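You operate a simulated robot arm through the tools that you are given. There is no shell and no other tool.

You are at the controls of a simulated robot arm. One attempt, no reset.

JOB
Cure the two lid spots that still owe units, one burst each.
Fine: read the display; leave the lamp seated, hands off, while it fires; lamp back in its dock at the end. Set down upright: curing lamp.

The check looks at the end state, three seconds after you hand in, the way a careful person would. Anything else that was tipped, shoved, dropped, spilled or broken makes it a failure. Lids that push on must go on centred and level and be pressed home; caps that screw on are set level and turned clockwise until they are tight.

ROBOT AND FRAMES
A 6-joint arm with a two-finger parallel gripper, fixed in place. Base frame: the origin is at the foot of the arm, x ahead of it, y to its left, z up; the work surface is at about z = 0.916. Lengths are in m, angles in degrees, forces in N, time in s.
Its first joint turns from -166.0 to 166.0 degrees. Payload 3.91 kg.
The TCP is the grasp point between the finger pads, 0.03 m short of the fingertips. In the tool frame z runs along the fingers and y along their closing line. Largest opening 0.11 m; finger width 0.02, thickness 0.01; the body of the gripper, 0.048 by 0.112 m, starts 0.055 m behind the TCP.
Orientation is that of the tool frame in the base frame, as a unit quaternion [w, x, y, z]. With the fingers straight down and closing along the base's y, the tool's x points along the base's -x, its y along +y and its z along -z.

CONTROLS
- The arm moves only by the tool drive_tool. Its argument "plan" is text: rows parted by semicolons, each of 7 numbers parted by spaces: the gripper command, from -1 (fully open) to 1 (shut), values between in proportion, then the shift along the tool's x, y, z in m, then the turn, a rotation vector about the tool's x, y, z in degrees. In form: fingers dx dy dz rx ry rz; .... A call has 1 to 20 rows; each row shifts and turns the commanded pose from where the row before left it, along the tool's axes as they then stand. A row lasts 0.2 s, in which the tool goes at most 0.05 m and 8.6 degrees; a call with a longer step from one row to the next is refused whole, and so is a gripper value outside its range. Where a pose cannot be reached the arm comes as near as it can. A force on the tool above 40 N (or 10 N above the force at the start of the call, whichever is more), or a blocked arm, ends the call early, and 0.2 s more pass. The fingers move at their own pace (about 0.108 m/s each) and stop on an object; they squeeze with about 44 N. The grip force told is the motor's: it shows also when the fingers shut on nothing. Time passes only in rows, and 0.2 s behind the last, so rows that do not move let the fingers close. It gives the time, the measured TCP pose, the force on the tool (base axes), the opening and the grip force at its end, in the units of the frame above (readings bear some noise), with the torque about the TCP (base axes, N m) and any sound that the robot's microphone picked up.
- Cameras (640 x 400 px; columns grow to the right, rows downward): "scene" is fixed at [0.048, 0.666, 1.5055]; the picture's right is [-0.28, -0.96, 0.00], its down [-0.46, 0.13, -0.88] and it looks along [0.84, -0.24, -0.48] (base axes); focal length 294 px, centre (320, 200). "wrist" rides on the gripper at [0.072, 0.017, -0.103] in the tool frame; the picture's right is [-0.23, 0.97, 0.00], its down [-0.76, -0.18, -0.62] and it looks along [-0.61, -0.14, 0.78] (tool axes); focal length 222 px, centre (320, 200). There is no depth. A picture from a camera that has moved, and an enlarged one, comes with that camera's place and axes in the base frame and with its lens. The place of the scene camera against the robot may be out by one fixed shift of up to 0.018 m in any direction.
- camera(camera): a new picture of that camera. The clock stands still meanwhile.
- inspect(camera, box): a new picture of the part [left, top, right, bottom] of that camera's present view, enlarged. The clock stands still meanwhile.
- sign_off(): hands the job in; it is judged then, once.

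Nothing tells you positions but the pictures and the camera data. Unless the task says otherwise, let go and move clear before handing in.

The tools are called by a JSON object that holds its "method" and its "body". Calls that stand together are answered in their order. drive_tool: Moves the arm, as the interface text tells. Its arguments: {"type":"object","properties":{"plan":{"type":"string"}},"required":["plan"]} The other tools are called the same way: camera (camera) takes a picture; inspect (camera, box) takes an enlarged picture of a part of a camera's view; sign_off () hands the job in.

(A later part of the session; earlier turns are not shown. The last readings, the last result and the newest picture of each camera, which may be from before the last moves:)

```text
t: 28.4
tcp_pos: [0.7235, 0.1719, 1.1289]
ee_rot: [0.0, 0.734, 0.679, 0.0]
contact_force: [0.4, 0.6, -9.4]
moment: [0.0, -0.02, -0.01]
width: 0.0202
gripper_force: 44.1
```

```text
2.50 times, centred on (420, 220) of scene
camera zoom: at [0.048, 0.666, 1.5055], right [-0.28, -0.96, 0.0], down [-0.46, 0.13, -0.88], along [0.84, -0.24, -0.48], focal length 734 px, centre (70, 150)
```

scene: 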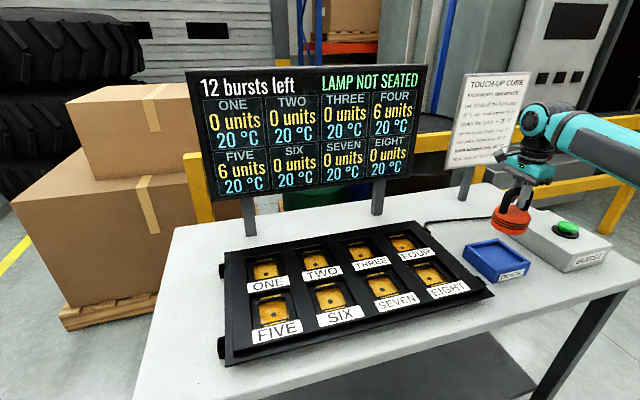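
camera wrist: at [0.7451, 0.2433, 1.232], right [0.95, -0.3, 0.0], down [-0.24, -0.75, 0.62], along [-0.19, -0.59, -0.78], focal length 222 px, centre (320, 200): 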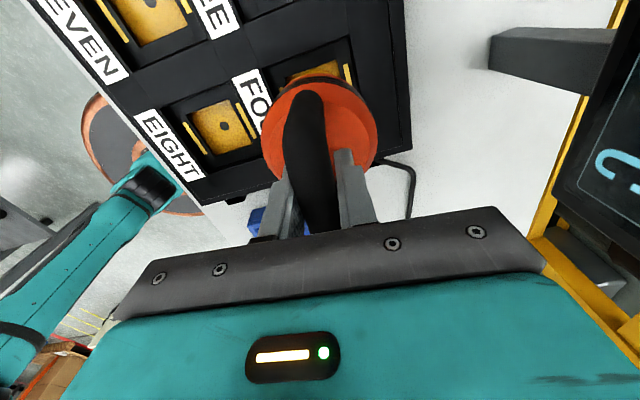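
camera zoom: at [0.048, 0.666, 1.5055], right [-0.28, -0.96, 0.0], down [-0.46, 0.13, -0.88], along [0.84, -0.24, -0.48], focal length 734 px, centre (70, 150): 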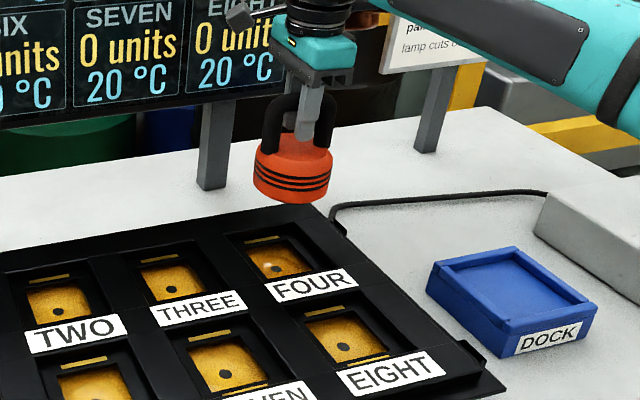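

I'm about 2.6 mm off in x, so I'll correct that and lower the lamp to just above the rim for a check.

{"method": "drive_tool", "body": {"plan": "1 -0.0005 -0.0013 0.02 0 0 0;1 -0.0005 -0.0012 0.02 0 0 0;1 0 0 0.02 0 0 0;1 0 0 0.01 0 0 0;1 0 0 0 0 0 0;1 0 0 0 0 0 0"}}

{"method": "inspect", "body": {"camera": "wrist", "box": [210, 10, 420, 210]}}

{"method": "inspect", "body": {"camera": "scene", "box": [340, 180, 480, 300]}}

```text
t: 29.8
tcp_pos: [0.7192, 0.1708, 1.0593]
ee_rot: [0.0, 0.735, 0.678, -0.001]
contact_force: [-0.5, 0.4, -9.5]
moment: [-0.02, -0.01, 0.0]
width: 0.0204
gripper_force: 44.3
```

```text
2.00 times, centred on (315, 110) of wrist
camera zoom: at [0.7409, 0.2423, 1.1621], right [0.95, -0.3, 0.0], down [-0.24, -0.75, 0.62], along [-0.19, -0.59, -0.78], focal length 444 px, centre (330, 380)
```

zoom: 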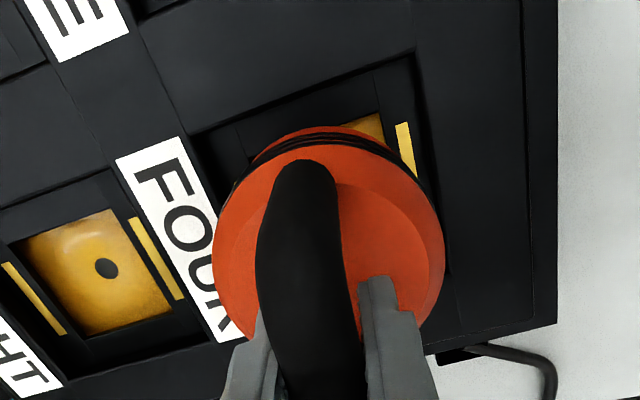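

```text
3.33 times, centred on (410, 240) of scene
camera zoom: at [0.048, 0.666, 1.5055], right [-0.28, -0.96, 0.0], down [-0.46, 0.13, -0.88], along [0.84, -0.24, -0.48], focal length 979 px, centre (20, 67)
```

zoom: 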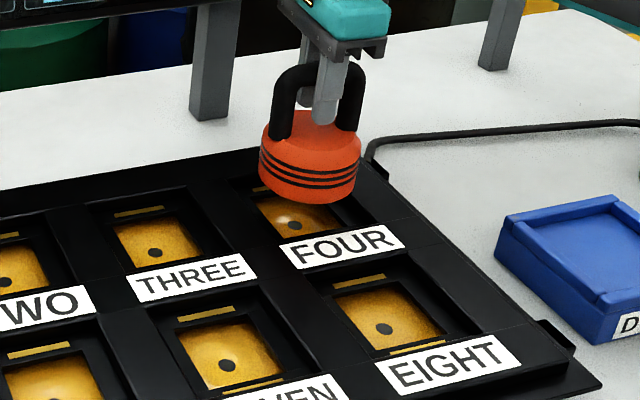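

I'm nudging 2 mm in x and 1 mm in y, then lowering further in small steps while watching the force.

{"method": "drive_tool", "body": {"plan": "1 0.001 0.002 0 0 0 0;1 0 0 0.01 0 0 0;1 0 0 0.01 0 0 0;1 0 0 0.005 0 0 0;1 0 0 0 0 0 0"}}

{"method": "inspect", "body": {"camera": "wrist", "box": [210, 10, 420, 210]}}

{"method": "inspect", "body": {"camera": "scene", "box": [340, 180, 480, 300]}}

```text
t: 31.0
tcp_pos: [0.722, 0.1728, 1.0343]
ee_rot: [0.0, 0.734, 0.679, 0.0]
contact_force: [0.3, -0.6, -9.4]
moment: [-0.01, 0.01, -0.01]
width: 0.0204
gripper_force: 43.5
```

```text
2.00 times, centred on (315, 110) of wrist
camera zoom: at [0.7431, 0.2436, 1.1369], right [0.95, -0.3, 0.0], down [-0.24, -0.75, 0.62], along [-0.19, -0.59, -0.78], focal length 444 px, centre (330, 380)
```

zoom: 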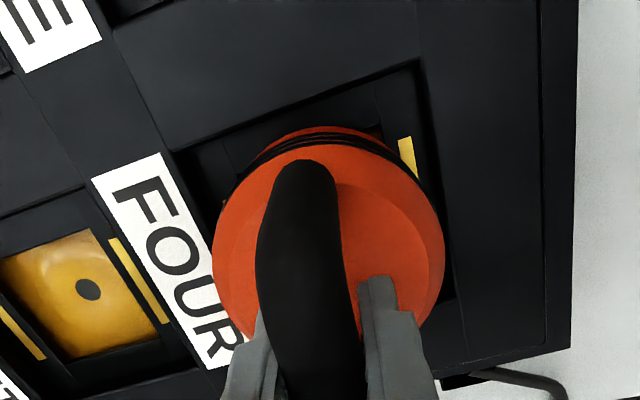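

```text
3.33 times, centred on (410, 240) of scene
camera zoom: at [0.048, 0.666, 1.5055], right [-0.28, -0.96, 0.0], down [-0.46, 0.13, -0.88], along [0.84, -0.24, -0.48], focal length 979 px, centre (20, 67)
```

zoom: 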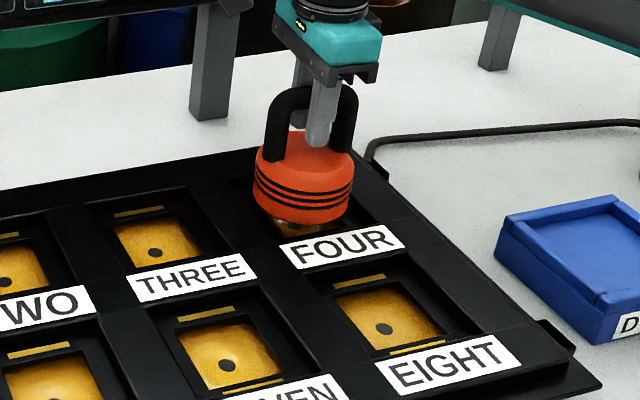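

{"method": "drive_tool", "body": {"plan": "1 0 0 0.004 0 0 0;1 0 0 0.004 0 0 0;1 0 0 0 0 0 0"}}

{"method": "inspect", "body": {"camera": "scene", "box": [340, 180, 480, 300]}}

```text
t: 31.8
tcp_pos: [0.7214, 0.1715, 1.025]
ee_rot: [0.0, 0.735, 0.678, 0.0]
contact_force: [0.3, 0.0, -9.4]
moment: [0.03, 0.0, 0.0]
width: 0.0205
gripper_force: 44.0
```

```text
3.33 times, centred on (410, 240) of scene
camera zoom: at [0.048, 0.666, 1.5055], right [-0.28, -0.96, 0.0], down [-0.46, 0.13, -0.88], along [0.84, -0.24, -0.48], focal length 979 px, centre (20, 67)
```

zoom: 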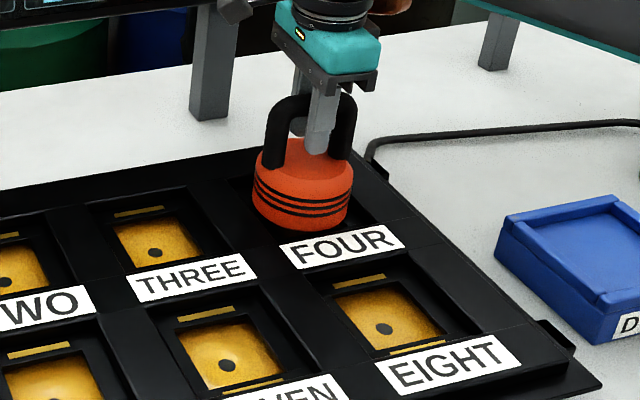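

{"method": "drive_tool", "body": {"plan": "1 0 0 0.003 0 0 0;1 0 0 0.003 0 0 0;1 0 0 0 0 0 0"}}

{"method": "inspect", "body": {"camera": "wrist", "box": [210, 10, 420, 210]}}

{"method": "inspect", "body": {"camera": "scene", "box": [340, 180, 480, 300]}}

```text
t: 32.6
tcp_pos: [0.7197, 0.1733, 1.0208]
ee_rot: [0.0, 0.734, 0.679, 0.0]
contact_force: [-0.9, 0.2, -8.8]
moment: [0.01, 0.0, 0.01]
width: 0.0203
gripper_force: 44.7
```

```text
2.00 times, centred on (315, 110) of wrist
camera zoom: at [0.7421, 0.2436, 1.1225], right [0.95, -0.3, 0.0], down [-0.24, -0.75, 0.62], along [-0.19, -0.59, -0.78], focal length 444 px, centre (330, 380)
```

zoom: 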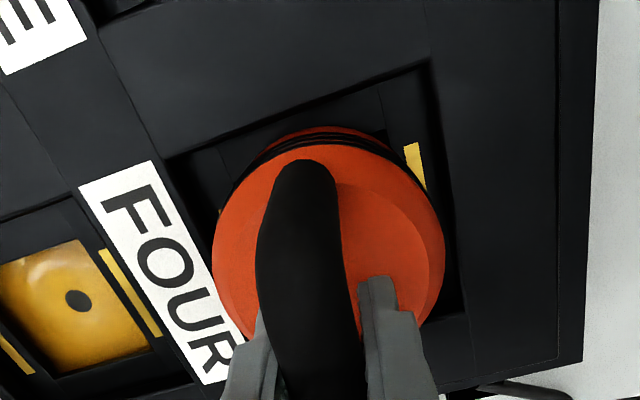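

```text
3.33 times, centred on (410, 240) of scene
camera zoom: at [0.048, 0.666, 1.5055], right [-0.28, -0.96, 0.0], down [-0.46, 0.13, -0.88], along [0.84, -0.24, -0.48], focal length 979 px, centre (20, 67)
```

zoom: 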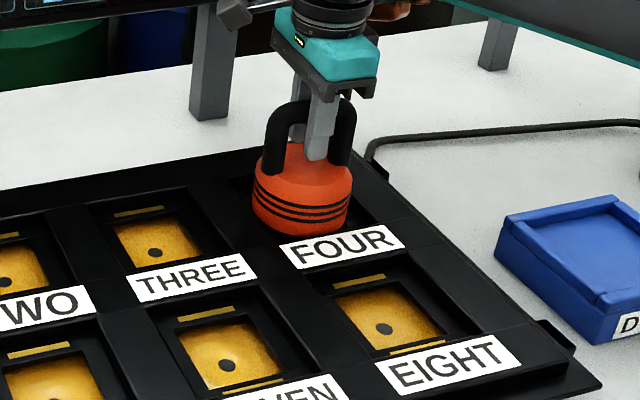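

{"method": "drive_tool", "body": {"plan": "1 0 0 0.002 0 0 0;1 0 0 0 0 0 0"}}

{"method": "inspect", "body": {"camera": "scene", "box": [180, 60, 440, 300]}}

```text
t: 33.2
tcp_pos: [0.7198, 0.1732, 1.0192]
ee_rot: [0.0, 0.734, 0.679, 0.0]
contact_force: [-4.6, 4.6, 9.8]
moment: [0.14, -0.28, 0.06]
width: 0.0203
gripper_force: 44.0
```

```text
1.67 times, centred on (310, 180) of scene
camera zoom: at [0.048, 0.666, 1.5055], right [-0.28, -0.96, 0.0], down [-0.46, 0.13, -0.88], along [0.84, -0.24, -0.48], focal length 490 px, centre (337, 233)
```

zoom: 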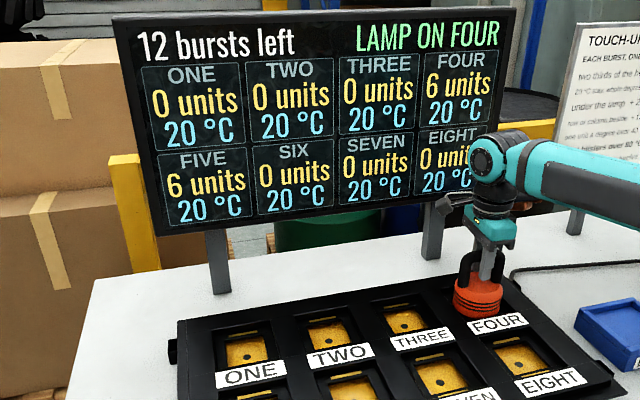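

The display says "LAMP ON FOUR" and the force shows it bearing on the floor of the well. I'm opening the fingers and rising straight up.

{"method": "drive_tool", "body": {"plan": "0.7 0 0 -0.001 0 0 0;0.4 0 0 0 0 0 0;0 0 0 0 0 0 0;-0.6 0 0 0 0 0 0;-1 0 0 0 0 0 0;-1 0 0 0 0 0 0;-1 0 0 -0.03 0 0 0;-1 0 0 -0.045 0 0 0;-1 0 0 -0.045 0 0 0;-1 0 0 -0.045 0 0 0;-1 0 0 0 0 0 0;-1 0 0 0 0 0 0"}}

{"method": "camera", "body": {"camera": "wrist"}}

{"method": "camera", "body": {"camera": "scene"}}

```text
t: 35.8
tcp_pos: [0.7196, 0.1689, 1.1848]
ee_rot: [0.001, 0.734, 0.679, 0.0]
contact_force: [0.0, 0.3, -0.3]
moment: [-0.04, -0.02, 0.03]
width: 0.1101
gripper_force: 0.1
```

```text
taken
camera wrist: at [0.7424, 0.2405, 1.2873], right [0.95, -0.3, 0.0], down [-0.24, -0.75, 0.62], along [-0.19, -0.59, -0.78], focal length 222 px, centre (320, 200)
```

wrist: 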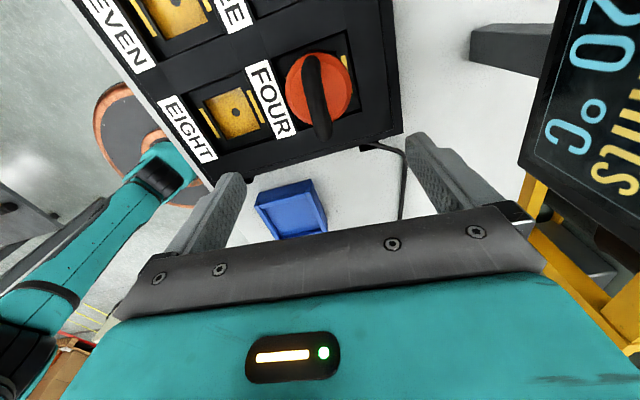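

```text
taken
```

scene: 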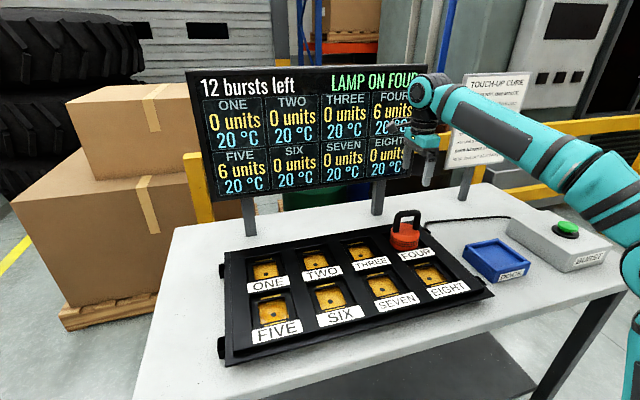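

The lamp stands seated and clear on FOUR. Next I go over to the BURST box with closed fingers to locate the button.

{"method": "drive_tool", "body": {"plan": "-1 -0.0434 -0.0085 -0.0014 0 0 0;-1 -0.0434 -0.0085 -0.0014 0 0 0;-1 -0.0434 -0.0085 -0.0014 0 0 0;-1 -0.0434 -0.0085 -0.0014 0 0 0;-1 -0.0434 -0.0085 -0.0014 0 0 0;-1 -0.0434 -0.0085 -0.0014 0 0 0;-1 -0.0434 -0.0085 -0.0014 0 0 0;1 -0.0434 -0.0085 -0.0014 0 0 0;1 -0.0434 -0.0085 -0.0014 0 0 0;1 -0.0434 -0.0085 -0.0014 0 0 0;1 -0.0434 -0.0085 -0.0014 0 0 0;1 0 0 0 0 0 0;1 0 0 0 0 0 0"}}

{"method": "camera", "body": {"camera": "wrist"}}

{"method": "camera", "body": {"camera": "scene"}}

```text
t: 38.6
tcp_pos: [0.5888, -0.2967, 1.2024]
ee_rot: [0.0, 0.735, 0.678, -0.001]
contact_force: [0.8, -0.3, 0.4]
moment: [-0.01, 0.0, -0.02]
width: 0.0
gripper_force: 37.7
```

```text
taken
camera wrist: at [0.6109, -0.2254, 1.3054], right [0.95, -0.3, 0.0], down [-0.24, -0.75, 0.62], along [-0.19, -0.59, -0.78], focal length 222 px, centre (320, 200)
```

wrist: 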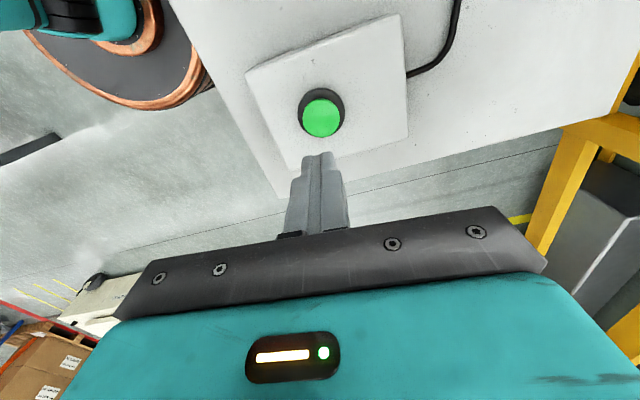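

```text
taken
```

scene: 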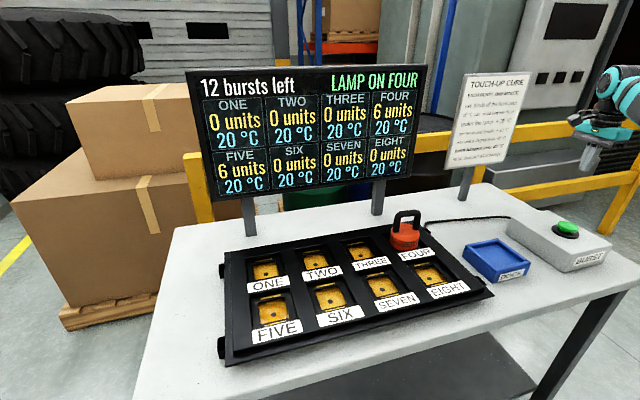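

{"method": "inspect", "body": {"camera": "wrist", "box": [240, 50, 420, 170]}}

{"method": "inspect", "body": {"camera": "scene", "box": [500, 140, 640, 290]}}

```text
3.33 times, centred on (330, 110) of wrist
camera zoom: at [0.6109, -0.2254, 1.3054], right [0.95, -0.3, 0.0], down [-0.24, -0.75, 0.62], along [-0.19, -0.59, -0.78], focal length 740 px, centre (287, 500)
```

zoom: 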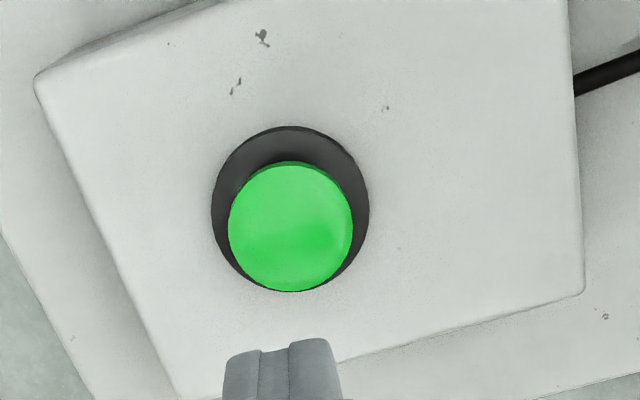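

```text
2.67 times, centred on (570, 215) of scene
camera zoom: at [0.048, 0.666, 1.5055], right [-0.28, -0.96, 0.0], down [-0.46, 0.13, -0.88], along [0.84, -0.24, -0.48], focal length 783 px, centre (-347, 160)
```

zoom: 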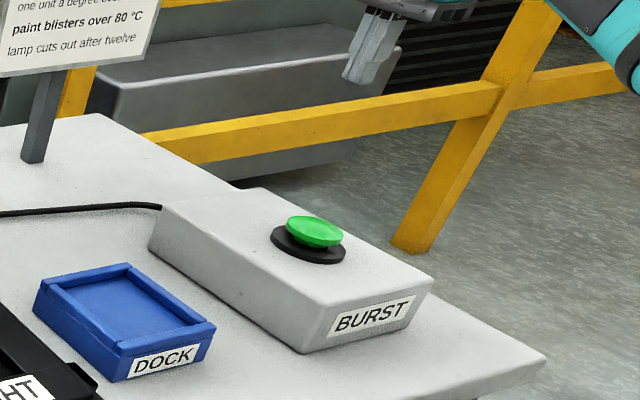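

The button top is near (0.580, -0.331, 0.978). I'll hover the closed fingertips a few cm over it and check the alignment before pressing.

{"method": "drive_tool", "body": {"plan": "1 -0.0355 -0.0053 0 0 0 0;1 0 0 0.04 0 0 0;1 0 0 0.04 0 0 0;1 0 0 0.04 0 0 0;1 0 0 0.03 0 0 0;1 0 0 0 0 0 0;1 0 0 0 0 0 0"}}

{"method": "camera", "body": {"camera": "wrist"}}

{"method": "inspect", "body": {"camera": "wrist", "box": [240, 100, 420, 220]}}

{"method": "inspect", "body": {"camera": "scene", "box": [500, 140, 640, 290]}}

```text
t: 40.2
tcp_pos: [0.5804, -0.3315, 1.0511]
ee_rot: [0.0, 0.735, 0.678, -0.001]
contact_force: [0.3, 0.1, -1.4]
moment: [0.01, -0.02, 0.01]
width: 0.0
gripper_force: 37.7
```

```text
taken
camera wrist: at [0.6031, -0.26, 1.153], right [0.95, -0.3, 0.0], down [-0.24, -0.75, 0.62], along [-0.19, -0.59, -0.78], focal length 222 px, centre (320, 200)
```

wrist: 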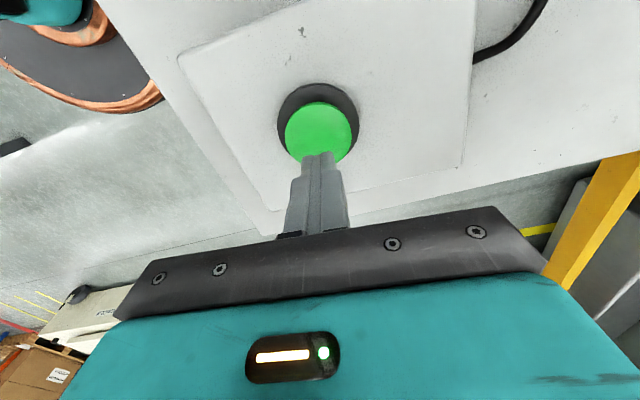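

```text
3.33 times, centred on (330, 160) of wrist
camera zoom: at [0.6031, -0.26, 1.153], right [0.95, -0.3, 0.0], down [-0.24, -0.75, 0.62], along [-0.19, -0.59, -0.78], focal length 740 px, centre (287, 333)
```

zoom: 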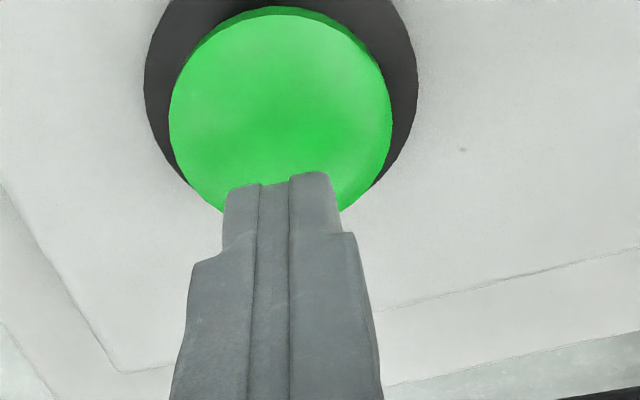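

```text
2.67 times, centred on (570, 215) of scene
camera zoom: at [0.048, 0.666, 1.5055], right [-0.28, -0.96, 0.0], down [-0.46, 0.13, -0.88], along [0.84, -0.24, -0.48], focal length 783 px, centre (-347, 160)
```

zoom: 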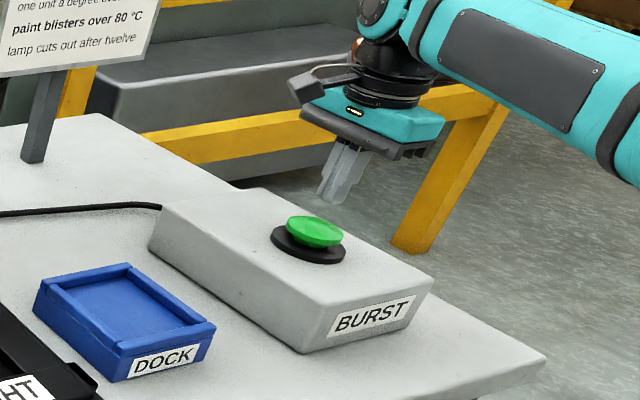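

{"method": "drive_tool", "body": {"plan": "1 0.002 0 0.02 0 0 0;1 0 0 0.015 0 0 0;1 0 0 0.005 0 0 0;1 0 0 0 0 0 0"}}

{"method": "inspect", "body": {"camera": "scene", "box": [500, 140, 640, 290]}}

{"method": "inspect", "body": {"camera": "scene", "box": [180, 60, 440, 220]}}

```text
t: 41.2
tcp_pos: [0.5796, -0.3295, 1.0096]
ee_rot: [0.0, 0.735, 0.678, 0.0]
contact_force: [1.0, -1.2, 7.6]
moment: [-0.06, -0.07, 0.01]
width: 0.0
gripper_force: 37.6
heard: click
```

```text
2.67 times, centred on (570, 215) of scene
camera zoom: at [0.048, 0.666, 1.5055], right [-0.28, -0.96, 0.0], down [-0.46, 0.13, -0.88], along [0.84, -0.24, -0.48], focal length 783 px, centre (-347, 160)
```

zoom: 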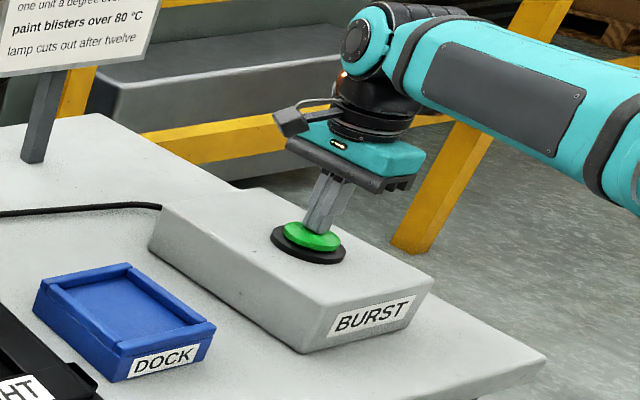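

```text
2.46 times, centred on (310, 140) of scene
camera zoom: at [0.048, 0.666, 1.5055], right [-0.28, -0.96, 0.0], down [-0.46, 0.13, -0.88], along [0.84, -0.24, -0.48], focal length 723 px, centre (345, 348)
```

zoom: 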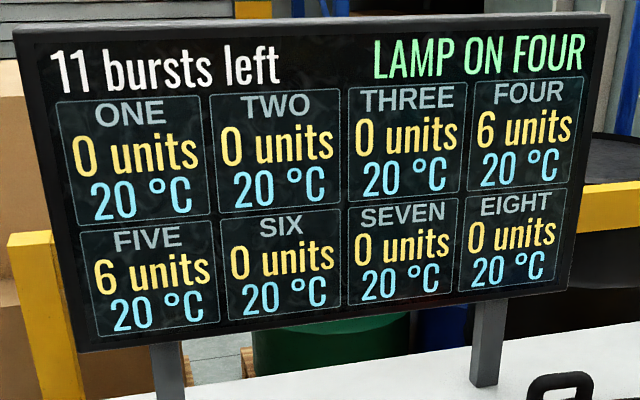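

The button clicked and the counter dropped to 11, so the burst has started. I'm lifting off cleanly without pressing again and waiting for the display to update.

{"method": "drive_tool", "body": {"plan": "1 0 0 -0.03 0 0 0;1 0 0 -0.045 0 0 0;1 0 0 -0.045 0 0 0;1 0 0 -0.045 0 0 0;1 0 0 -0.03 0 0 0;1 0 0 0 0 0 0;1 0 0 0 0 0 0;1 0 0 0 0 0 0;1 0 0 0 0 0 0"}}

{"method": "camera", "body": {"camera": "scene"}}

```text
t: 43.2
tcp_pos: [0.5793, -0.3296, 1.2028]
ee_rot: [-0.001, 0.734, 0.679, 0.0]
contact_force: [-0.2, 0.0, -0.5]
moment: [-0.02, 0.03, -0.04]
width: 0.0
gripper_force: 37.1
```

```text
taken
```

scene: 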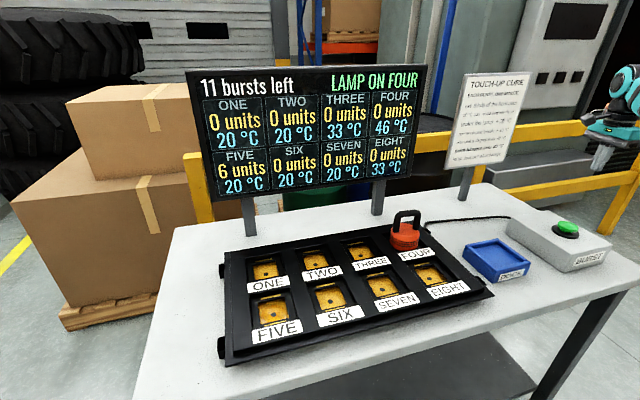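

{"method": "inspect", "body": {"camera": "scene", "box": [180, 60, 440, 220]}}

{"method": "inspect", "body": {"camera": "scene", "box": [340, 180, 480, 300]}}

```text
2.46 times, centred on (310, 140) of scene
camera zoom: at [0.048, 0.666, 1.5055], right [-0.28, -0.96, 0.0], down [-0.46, 0.13, -0.88], along [0.84, -0.24, -0.48], focal length 723 px, centre (345, 348)
```

zoom: 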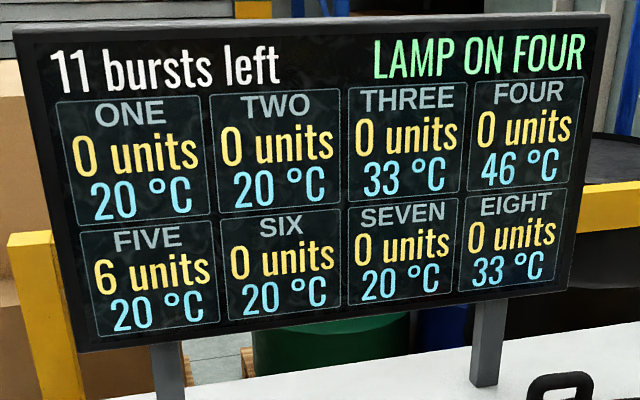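

```text
3.33 times, centred on (410, 240) of scene
camera zoom: at [0.048, 0.666, 1.5055], right [-0.28, -0.96, 0.0], down [-0.46, 0.13, -0.88], along [0.84, -0.24, -0.48], focal length 979 px, centre (20, 67)
```

zoom: 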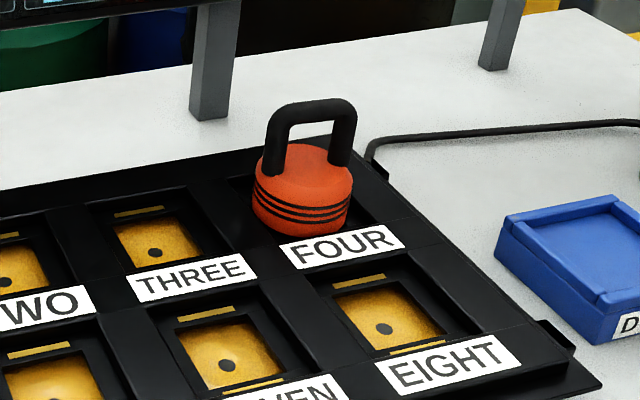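

FOUR reads 0 units at 46 °C, and its neighbours are a harmless 33 °C. I'm returning to FOUR to collect the lamp.

{"method": "drive_tool", "body": {"plan": "1 0.04267 0.00841 0 0 0 0;-1 0.04267 0.00841 0 0 0 0;-1 0.04267 0.00841 0 0 0 0;-1 0.04267 0.00841 0 0 0 0;-1 0.04267 0.00841 0 0 0 0;-1 0.04267 0.00841 0 0 0 0;-1 0.04267 0.00841 0 0 0 0;-1 0.04267 0.00841 0 0 0 0;-1 0.04267 0.00841 0 0 0 0;-1 0.04267 0.00841 0 0 0 0;-1 0.04267 0.00841 0 0 0 0;-1 0.04267 0.00841 0 0 0 0;-1 0 0 0 0 0 0;-1 0 0 0 0 0 0"}}

{"method": "camera", "body": {"camera": "wrist"}}

{"method": "inspect", "body": {"camera": "wrist", "box": [240, 20, 420, 140]}}

```text
t: 46.2
tcp_pos: [0.722, 0.1719, 1.2063]
ee_rot: [0.0, 0.734, 0.679, 0.0]
contact_force: [0.3, -0.1, 0.0]
moment: [0.01, 0.01, 0.0]
width: 0.1099
gripper_force: 0.0
```

```text
taken
camera wrist: at [0.7436, 0.2437, 1.31], right [0.95, -0.3, 0.0], down [-0.24, -0.75, 0.62], along [-0.19, -0.59, -0.78], focal length 222 px, centre (320, 200)
```

wrist: 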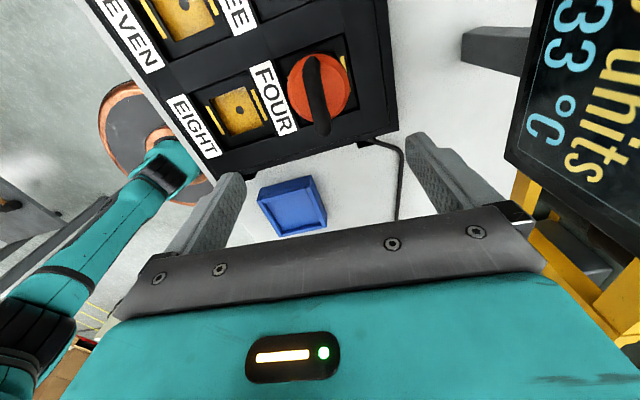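

```text
3.33 times, centred on (330, 80) of wrist
camera zoom: at [0.7436, 0.2437, 1.31], right [0.95, -0.3, 0.0], down [-0.24, -0.75, 0.62], along [-0.19, -0.59, -0.78], focal length 740 px, centre (287, 600)
```

zoom: 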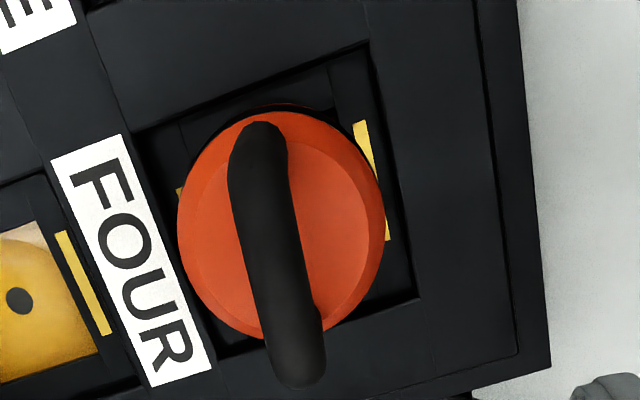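

{"method": "drive_tool", "body": {"plan": "-1 0 -0.0013 0.045 0 0 0;-1 0 0 0.045 0 0 0;-1 0 0 0.045 0 0 0;-1 0 0 0.035 0 0 0;-1 0 0 0.0175 0 0 0;-1 0 0 0 0 0 0;-1 0 0 0 0 0 0"}}

{"method": "camera", "body": {"camera": "wrist"}}

```text
t: 47.8
tcp_pos: [0.721, 0.172, 1.0171]
ee_rot: [0.001, 0.735, 0.679, 0.0]
contact_force: [-0.8, -1.0, -0.6]
moment: [-0.02, -0.02, 0.0]
width: 0.1099
gripper_force: 0.0
```

```text
taken
camera wrist: at [0.7427, 0.2443, 1.1201], right [0.95, -0.3, 0.0], down [-0.24, -0.75, 0.62], along [-0.19, -0.59, -0.78], focal length 222 px, centre (320, 200)
```

wrist: 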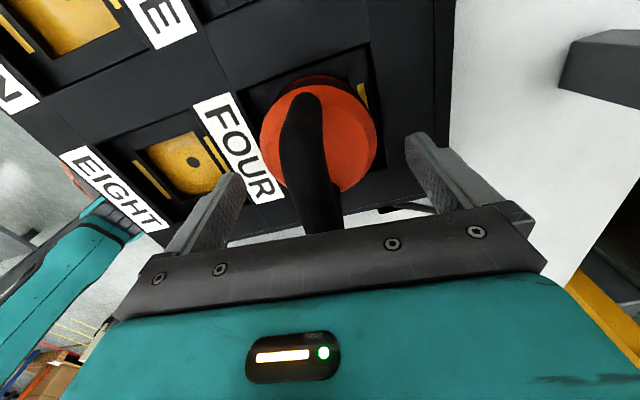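

The handle is between the pads. I'm closing and lifting straight up.

{"method": "drive_tool", "body": {"plan": "0 0 0 0 0 0 0;0.4 0 0 0 0 0 0;0.6 0 0 0 0 0 0;0.8 0 0 0 0 0 0;1 0 0 0 0 0 0;1 0 0 0 0 0 0;1 0 0 0 0 0 0;1 0 0 -0.01 0 0 0;1 0 0 -0.015 0 0 0;1 0 0 -0.025 0 0 0;1 0 0 -0.03 0 0 0;1 0 0 -0.03 0 0 0;1 0 0 0 0 0 0;1 0 0 0 0 0 0"}}

{"method": "camera", "body": {"camera": "wrist"}}

{"method": "camera", "body": {"camera": "scene"}}

```text
t: 50.8
tcp_pos: [0.7201, 0.173, 1.127]
ee_rot: [0.001, 0.735, 0.678, 0.0]
contact_force: [0.5, -0.4, -9.7]
moment: [-0.02, -0.04, -0.01]
width: 0.0206
gripper_force: 44.1
```

```text
taken
camera wrist: at [0.743, 0.2444, 1.2299], right [0.95, -0.3, 0.0], down [-0.24, -0.75, 0.62], along [-0.19, -0.59, -0.78], focal length 222 px, centre (320, 200)
```

wrist: 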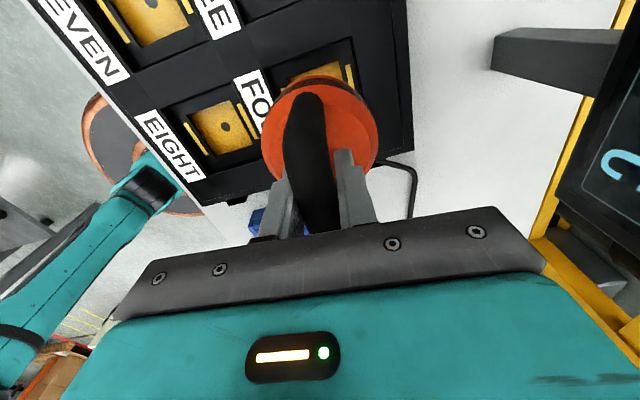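

```text
taken
```

scene: 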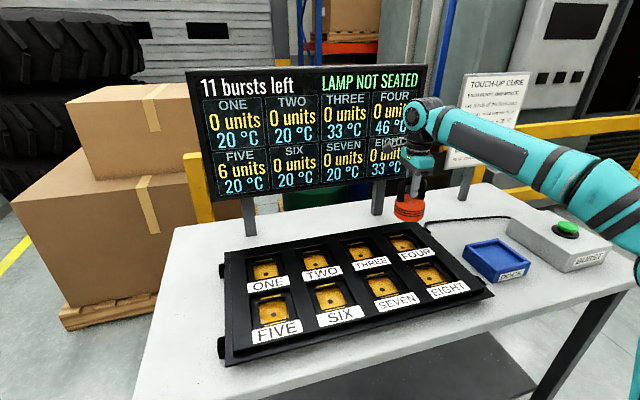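

The lamp is held level. I'm carrying it across to FIVE.

{"method": "drive_tool", "body": {"plan": "1 0.0167 -0.0071 0 0 0 0;1 0.03347 -0.01416 0 0 0 0;1 0.03347 -0.01416 0 0 0 0;1 0.03347 -0.01416 0 0 0 0;1 0.03347 -0.01416 0 0 0 0;1 0.03347 -0.01416 0 0 0 0;1 0.03347 -0.01416 0 0 0 0;1 0.03347 -0.01416 0 0 0 0;1 0.03347 -0.01416 0 0 0 0;1 0.03347 -0.01416 0 0 0 0;1 0.03347 -0.01416 0 0 0 0;1 0.03347 -0.01416 0 0 0 0;1 0.03347 -0.01416 0 0 0 0;1 0.0167 -0.0071 0 0 0 0;1 0 0 0 0 0 0;1 0 0 0 0 0 0;1 0 0 0 0 0 0"}}

{"method": "camera", "body": {"camera": "wrist"}}

{"method": "inspect", "body": {"camera": "wrist", "box": [210, 10, 420, 210]}}

{"method": "camera", "body": {"camera": "scene"}}

```text
t: 54.4
tcp_pos: [0.5719, 0.6212, 1.1284]
ee_rot: [0.0, 0.734, 0.679, 0.0]
contact_force: [-0.1, 0.2, -9.8]
moment: [0.04, 0.0, -0.01]
width: 0.0206
gripper_force: 44.2
```

```text
taken
camera wrist: at [0.5934, 0.6931, 1.2309], right [0.95, -0.3, 0.0], down [-0.24, -0.75, 0.62], along [-0.19, -0.59, -0.78], focal length 222 px, centre (320, 200)
```

wrist: 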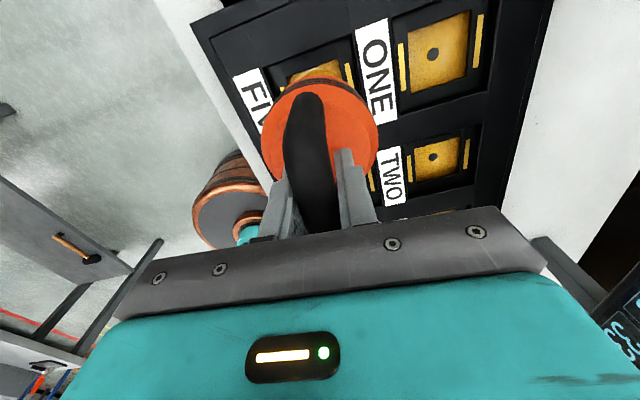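

```text
2.00 times, centred on (315, 110) of wrist
camera zoom: at [0.5934, 0.6931, 1.2309], right [0.95, -0.3, 0.0], down [-0.24, -0.75, 0.62], along [-0.19, -0.59, -0.78], focal length 444 px, centre (330, 380)
```

zoom: 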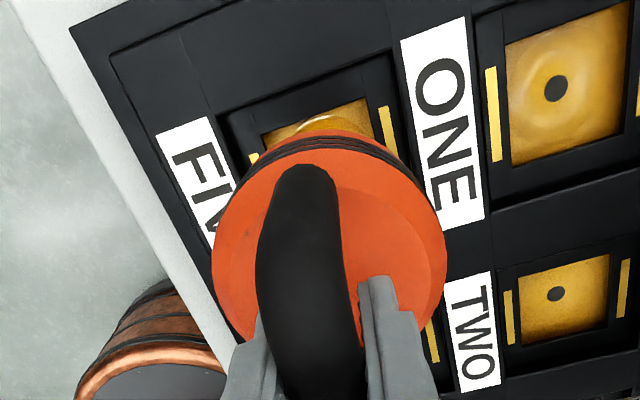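

```text
taken
```

scene: 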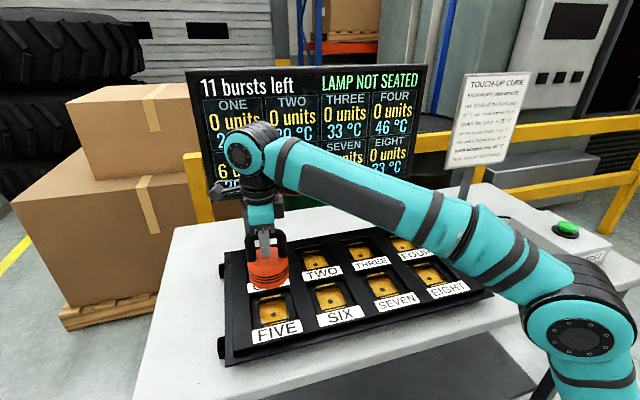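

{"method": "drive_tool", "body": {"plan": "1 0 0 0.02 0 0 0;1 0 0 0.02 0 0 0;1 0 0 0.02 0 0 0;1 0 0 0.01 0 0 0;1 0 0 0 0 0 0;1 0 0 0 0 0 0"}}

{"method": "inspect", "body": {"camera": "wrist", "box": [210, 10, 420, 210]}}

{"method": "inspect", "body": {"camera": "scene", "box": [210, 220, 360, 350]}}

```text
t: 55.8
tcp_pos: [0.5712, 0.6225, 1.0557]
ee_rot: [0.0, 0.734, 0.679, 0.0]
contact_force: [0.2, 0.1, -8.8]
moment: [0.03, 0.03, 0.02]
width: 0.0207
gripper_force: 44.1
```

```text
2.00 times, centred on (315, 110) of wrist
camera zoom: at [0.5934, 0.6936, 1.159], right [0.95, -0.3, 0.0], down [-0.24, -0.75, 0.62], along [-0.19, -0.59, -0.78], focal length 444 px, centre (330, 380)
```

zoom: 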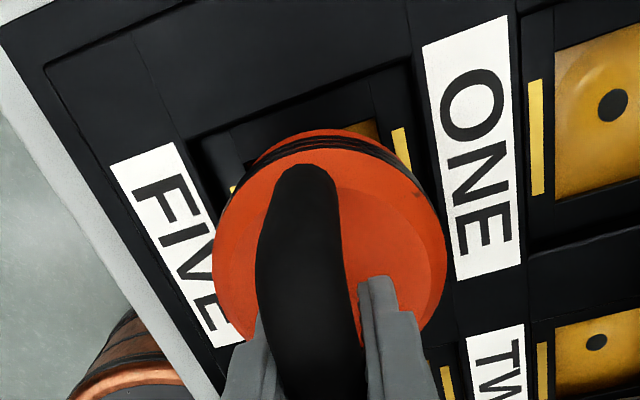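

```text
3.08 times, centred on (285, 285) of scene
camera zoom: at [0.048, 0.666, 1.5055], right [-0.28, -0.96, 0.0], down [-0.46, 0.13, -0.88], along [0.84, -0.24, -0.48], focal length 904 px, centre (428, -62)
```

zoom: 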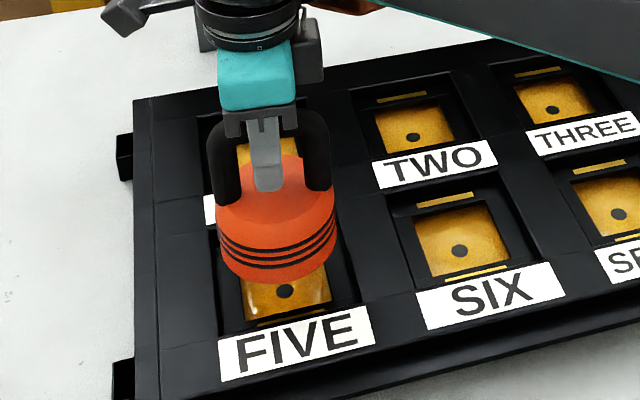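

{"method": "drive_tool", "body": {"plan": "1 0 0.001 0.01 0 0 0;1 0 0 0.008 0 0 0;1 0 0 0.006 0 0 0;1 0 0 0 0 0 0"}}

{"method": "inspect", "body": {"camera": "wrist", "box": [210, 10, 420, 210]}}

{"method": "inspect", "body": {"camera": "scene", "box": [210, 220, 360, 350]}}

```text
t: 56.8
tcp_pos: [0.572, 0.6223, 1.0326]
ee_rot: [0.0, 0.735, 0.678, -0.001]
contact_force: [0.0, -0.4, -10.5]
moment: [0.04, -0.02, -0.01]
width: 0.0204
gripper_force: 43.5
```

```text
2.00 times, centred on (315, 110) of wrist
camera zoom: at [0.5938, 0.6938, 1.1349], right [0.95, -0.3, 0.0], down [-0.24, -0.75, 0.62], along [-0.19, -0.59, -0.78], focal length 444 px, centre (330, 380)
```

zoom: 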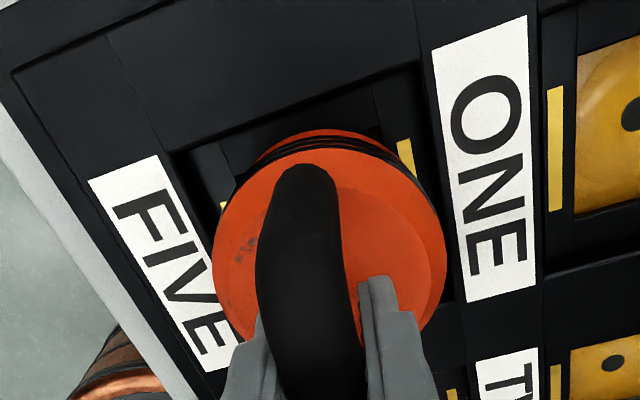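

```text
3.08 times, centred on (285, 285) of scene
camera zoom: at [0.048, 0.666, 1.5055], right [-0.28, -0.96, 0.0], down [-0.46, 0.13, -0.88], along [0.84, -0.24, -0.48], focal length 904 px, centre (428, -62)
```

zoom: 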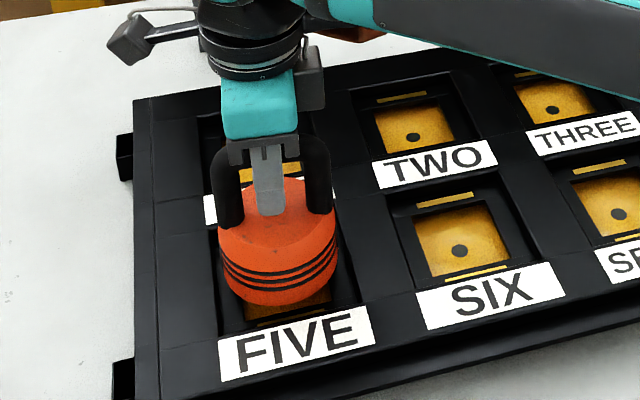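

The well rim sits in exactly the same place in the image as it did at FOUR. I'm continuing down in small steps to contact.

{"method": "drive_tool", "body": {"plan": "1 0 0 0.004 0 0 0;1 0 0 0.004 0 0 0;1 0 0 0.003 0 0 0;1 0 0 0 0 0 0"}}

{"method": "inspect", "body": {"camera": "scene", "box": [180, 60, 440, 350]}}

```text
t: 57.8
tcp_pos: [0.5721, 0.6214, 1.0218]
ee_rot: [0.0, 0.735, 0.678, 0.0]
contact_force: [0.1, 0.2, -9.6]
moment: [0.02, 0.0, -0.02]
width: 0.0204
gripper_force: 44.3
```

```text
1.38 times, centred on (310, 205) of scene
camera zoom: at [0.048, 0.666, 1.5055], right [-0.28, -0.96, 0.0], down [-0.46, 0.13, -0.88], along [0.84, -0.24, -0.48], focal length 405 px, centre (334, 193)
```

zoom: 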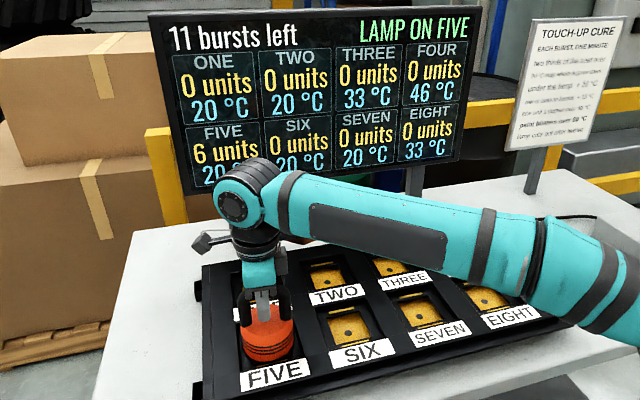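

{"method": "drive_tool", "body": {"plan": "1 0 0 0.002 0 0 0;1 0 0 0.001 0 0 0;1 0 0 0 0 0 0"}}

```text
t: 58.6
tcp_pos: [0.5724, 0.6222, 1.0181]
ee_rot: [0.001, 0.734, 0.679, 0.0]
contact_force: [0.9, -0.1, -10.1]
moment: [0.01, -0.02, 0.02]
width: 0.0205
gripper_force: 44.1
```

The lamp's weight is still on the gripper, so I'm going 1 mm lower at a time.

{"method": "drive_tool", "body": {"plan": "1 0 0 0.0012 0 0 0;1 0 0 0 0 0 0"}}

```text
t: 59.2
tcp_pos: [0.5719, 0.6208, 1.0163]
ee_rot: [0.0, 0.735, 0.678, 0.0]
contact_force: [0.7, 1.2, -9.0]
moment: [0.09, -0.07, 0.03]
width: 0.0206
gripper_force: 44.2
```

{"method": "drive_tool", "body": {"plan": "1 0 0 0.0012 0 0 0;1 0 0 0 0 0 0"}}

{"method": "inspect", "body": {"camera": "scene", "box": [210, 220, 360, 350]}}

{"method": "inspect", "body": {"camera": "wrist", "box": [210, 10, 420, 210]}}

```text
t: 59.8
tcp_pos: [0.5719, 0.6219, 1.0163]
ee_rot: [0.0, 0.734, 0.679, 0.0]
contact_force: [-1.8, -2.8, 2.0]
moment: [-0.34, -0.32, -0.03]
width: 0.0207
gripper_force: 44.1
```

```text
3.08 times, centred on (285, 285) of scene
camera zoom: at [0.048, 0.666, 1.5055], right [-0.28, -0.96, 0.0], down [-0.46, 0.13, -0.88], along [0.84, -0.24, -0.48], focal length 904 px, centre (428, -62)
```

zoom: 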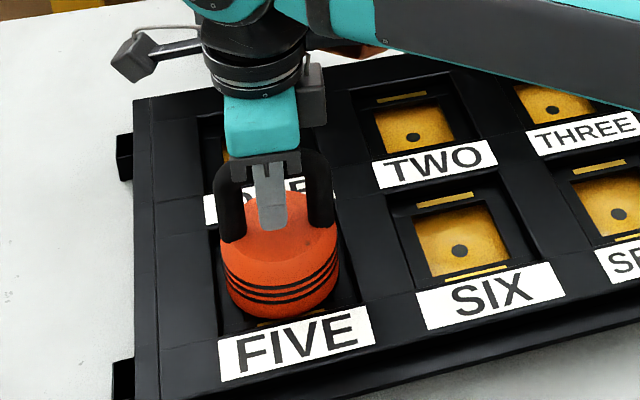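

```text
2.00 times, centred on (315, 110) of wrist
camera zoom: at [0.5935, 0.6934, 1.1203], right [0.95, -0.3, 0.0], down [-0.24, -0.75, 0.62], along [-0.19, -0.59, -0.78], focal length 444 px, centre (330, 380)
```

zoom: 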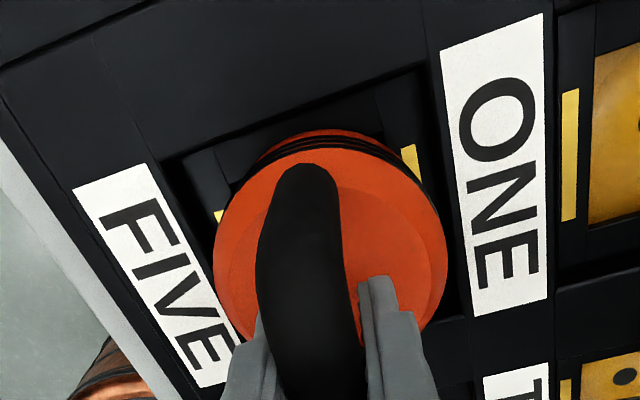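

The lamp is bearing on the floor of FIVE at the same height it sat at FOUR. I'm releasing and rising straight up.

{"method": "drive_tool", "body": {"plan": "0.7 0 0 0 0 0 0;0.4 0 0 0 0 0 0;0 0 0 0 0 0 0;-0.6 0 0 0 0 0 0;-1 0 0 0 0 0 0;-1 0 0 0 0 0 0;-1 0 0 -0.03 0 0 0;-1 0 0 -0.045 0 0 0;-1 0 0 -0.045 0 0 0;-1 0 0 -0.045 0 0 0;-1 0 0 -0.02 0 0 0;-1 0 0 0 0 0 0;-1 0 0 0 0 0 0"}}

{"method": "camera", "body": {"camera": "wrist"}}

{"method": "camera", "body": {"camera": "scene"}}

```text
t: 62.6
tcp_pos: [0.5702, 0.6221, 1.2022]
ee_rot: [0.0, 0.735, 0.678, -0.001]
contact_force: [-0.2, -1.9, 0.5]
moment: [0.01, -0.02, 0.02]
width: 0.11
gripper_force: 0.1
```

```text
taken
camera wrist: at [0.5926, 0.6942, 1.3046], right [0.95, -0.3, 0.0], down [-0.24, -0.75, 0.62], along [-0.19, -0.59, -0.78], focal length 222 px, centre (320, 200)
```

wrist: 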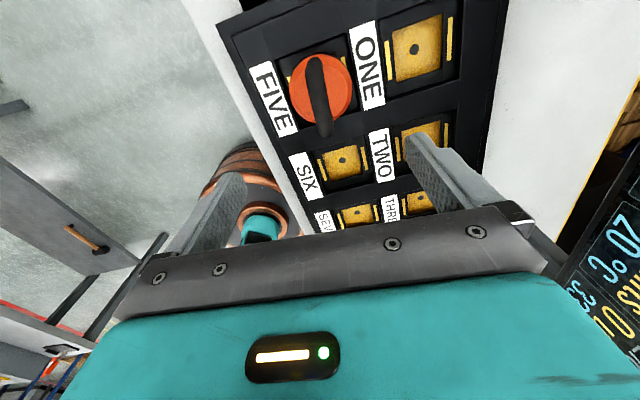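

```text
taken
```

scene: 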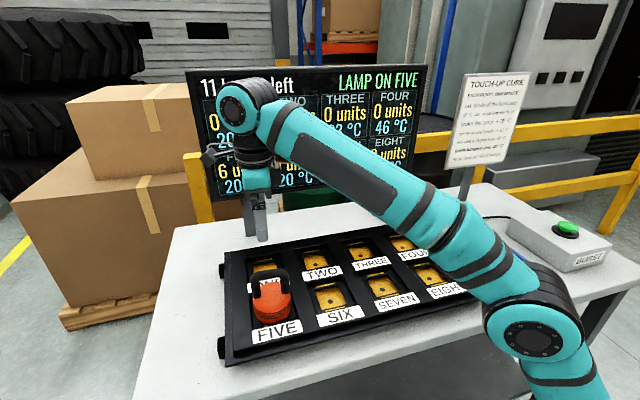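

The lamp is upright on FIVE and the display confirms it. I'm returning to the BURST button at high clearance.

{"method": "drive_tool", "body": {"plan": "-1 -0.0475 0.00419 0 0 0 0;-1 -0.0475 0.00419 0 0 0 0;-1 -0.0475 0.00419 0 0 0 0;-1 -0.0475 0.00419 0 0 0 0;-1 -0.0475 0.00419 0 0 0 0;-1 -0.0475 0.00419 0 0 0 0;-1 -0.0475 0.00419 0 0 0 0;-1 -0.0475 0.00419 0 0 0 0;-1 -0.0475 0.00419 0 0 0 0;-1 -0.0475 0.00419 0 0 0 0;-1 -0.0475 0.00419 0 0 0 0;-1 -0.0475 0.00419 0 0 0 0;-1 -0.0475 0.00419 0 0 0 0;-1 -0.0475 0.00419 0 0 0 0;0 -0.0475 0.00419 0 0 0 0;1 -0.0475 0.00419 0 0 0 0;1 -0.0475 0.00419 0 0 0 0;1 -0.0475 0.00419 0 0 0 0;1 -0.0475 0.00419 0 0 0 0;1 -0.0475 0.00419 0 0 0 0"}}

{"method": "drive_tool", "body": {"plan": "1 0 0 0 0 0 0;1 0 0 0 0 0 0"}}

{"method": "camera", "body": {"camera": "wrist"}}

{"method": "camera", "body": {"camera": "scene"}}

```text
t: 66.8
tcp_pos: [0.5809, -0.3329, 1.2015]
ee_rot: [0.001, 0.734, 0.679, 0.001]
contact_force: [-0.5, 0.2, 0.4]
moment: [-0.07, -0.03, 0.03]
width: 0.0
gripper_force: 37.6
```

```text
t: 67.4
tcp_pos: [0.5801, -0.3333, 1.2002]
ee_rot: [0.0, 0.734, 0.679, 0.0]
contact_force: [0.2, 0.0, -0.3]
moment: [0.0, 0.03, 0.02]
width: 0.0
gripper_force: 37.6
```

```text
taken
camera wrist: at [0.6024, -0.2613, 1.3036], right [0.95, -0.3, 0.0], down [-0.24, -0.75, 0.62], along [-0.19, -0.59, -0.78], focal length 222 px, centre (320, 200)
```

wrist: 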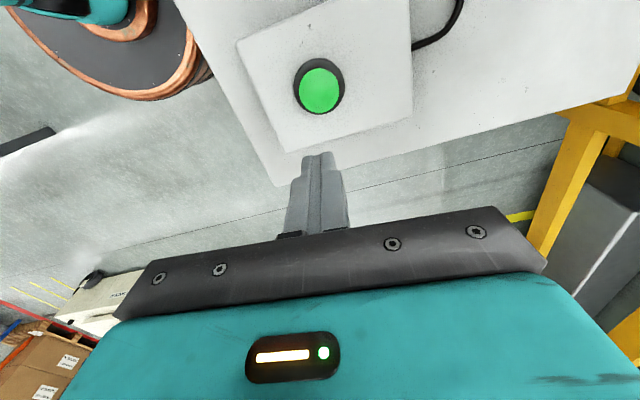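

```text
taken
```

scene: 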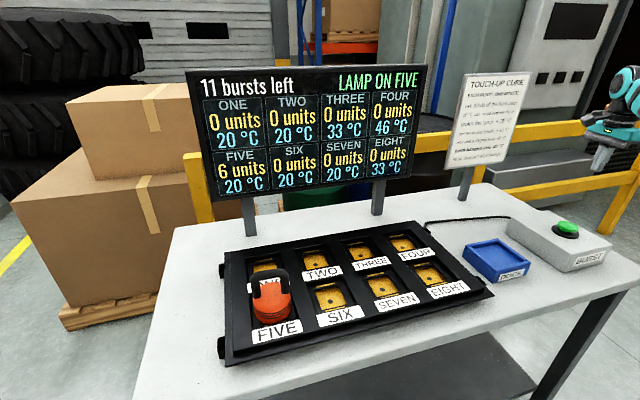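

The display shows the lamp on FIVE with 6 units owing. I'm pressing the button once, as before.

{"method": "drive_tool", "body": {"plan": "1 0.0025 0 0.04 0 0 0;1 0 0 0.04 0 0 0;1 0 0 0.04 0 0 0;1 0 0 0.036 0 0 0;1 0 0 0.015 0 0 0;1 0 0 0.01 0 0 0;1 0 0 0.008 0 0 0;1 0 0 0 0 0 0"}}

{"method": "inspect", "body": {"camera": "scene", "box": [180, 60, 440, 220]}}

```text
t: 69.2
tcp_pos: [0.5813, -0.3292, 1.0114]
ee_rot: [0.0, 0.735, 0.679, -0.001]
contact_force: [2.0, 0.7, 3.2]
moment: [0.0, -0.01, 0.0]
width: 0.0
gripper_force: 37.9
heard: click
```

```text
2.46 times, centred on (310, 140) of scene
camera zoom: at [0.048, 0.666, 1.5055], right [-0.28, -0.96, 0.0], down [-0.46, 0.13, -0.88], along [0.84, -0.24, -0.48], focal length 723 px, centre (345, 348)
```

zoom: 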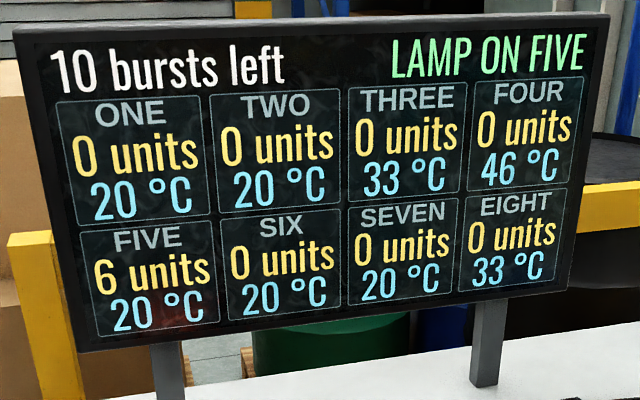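

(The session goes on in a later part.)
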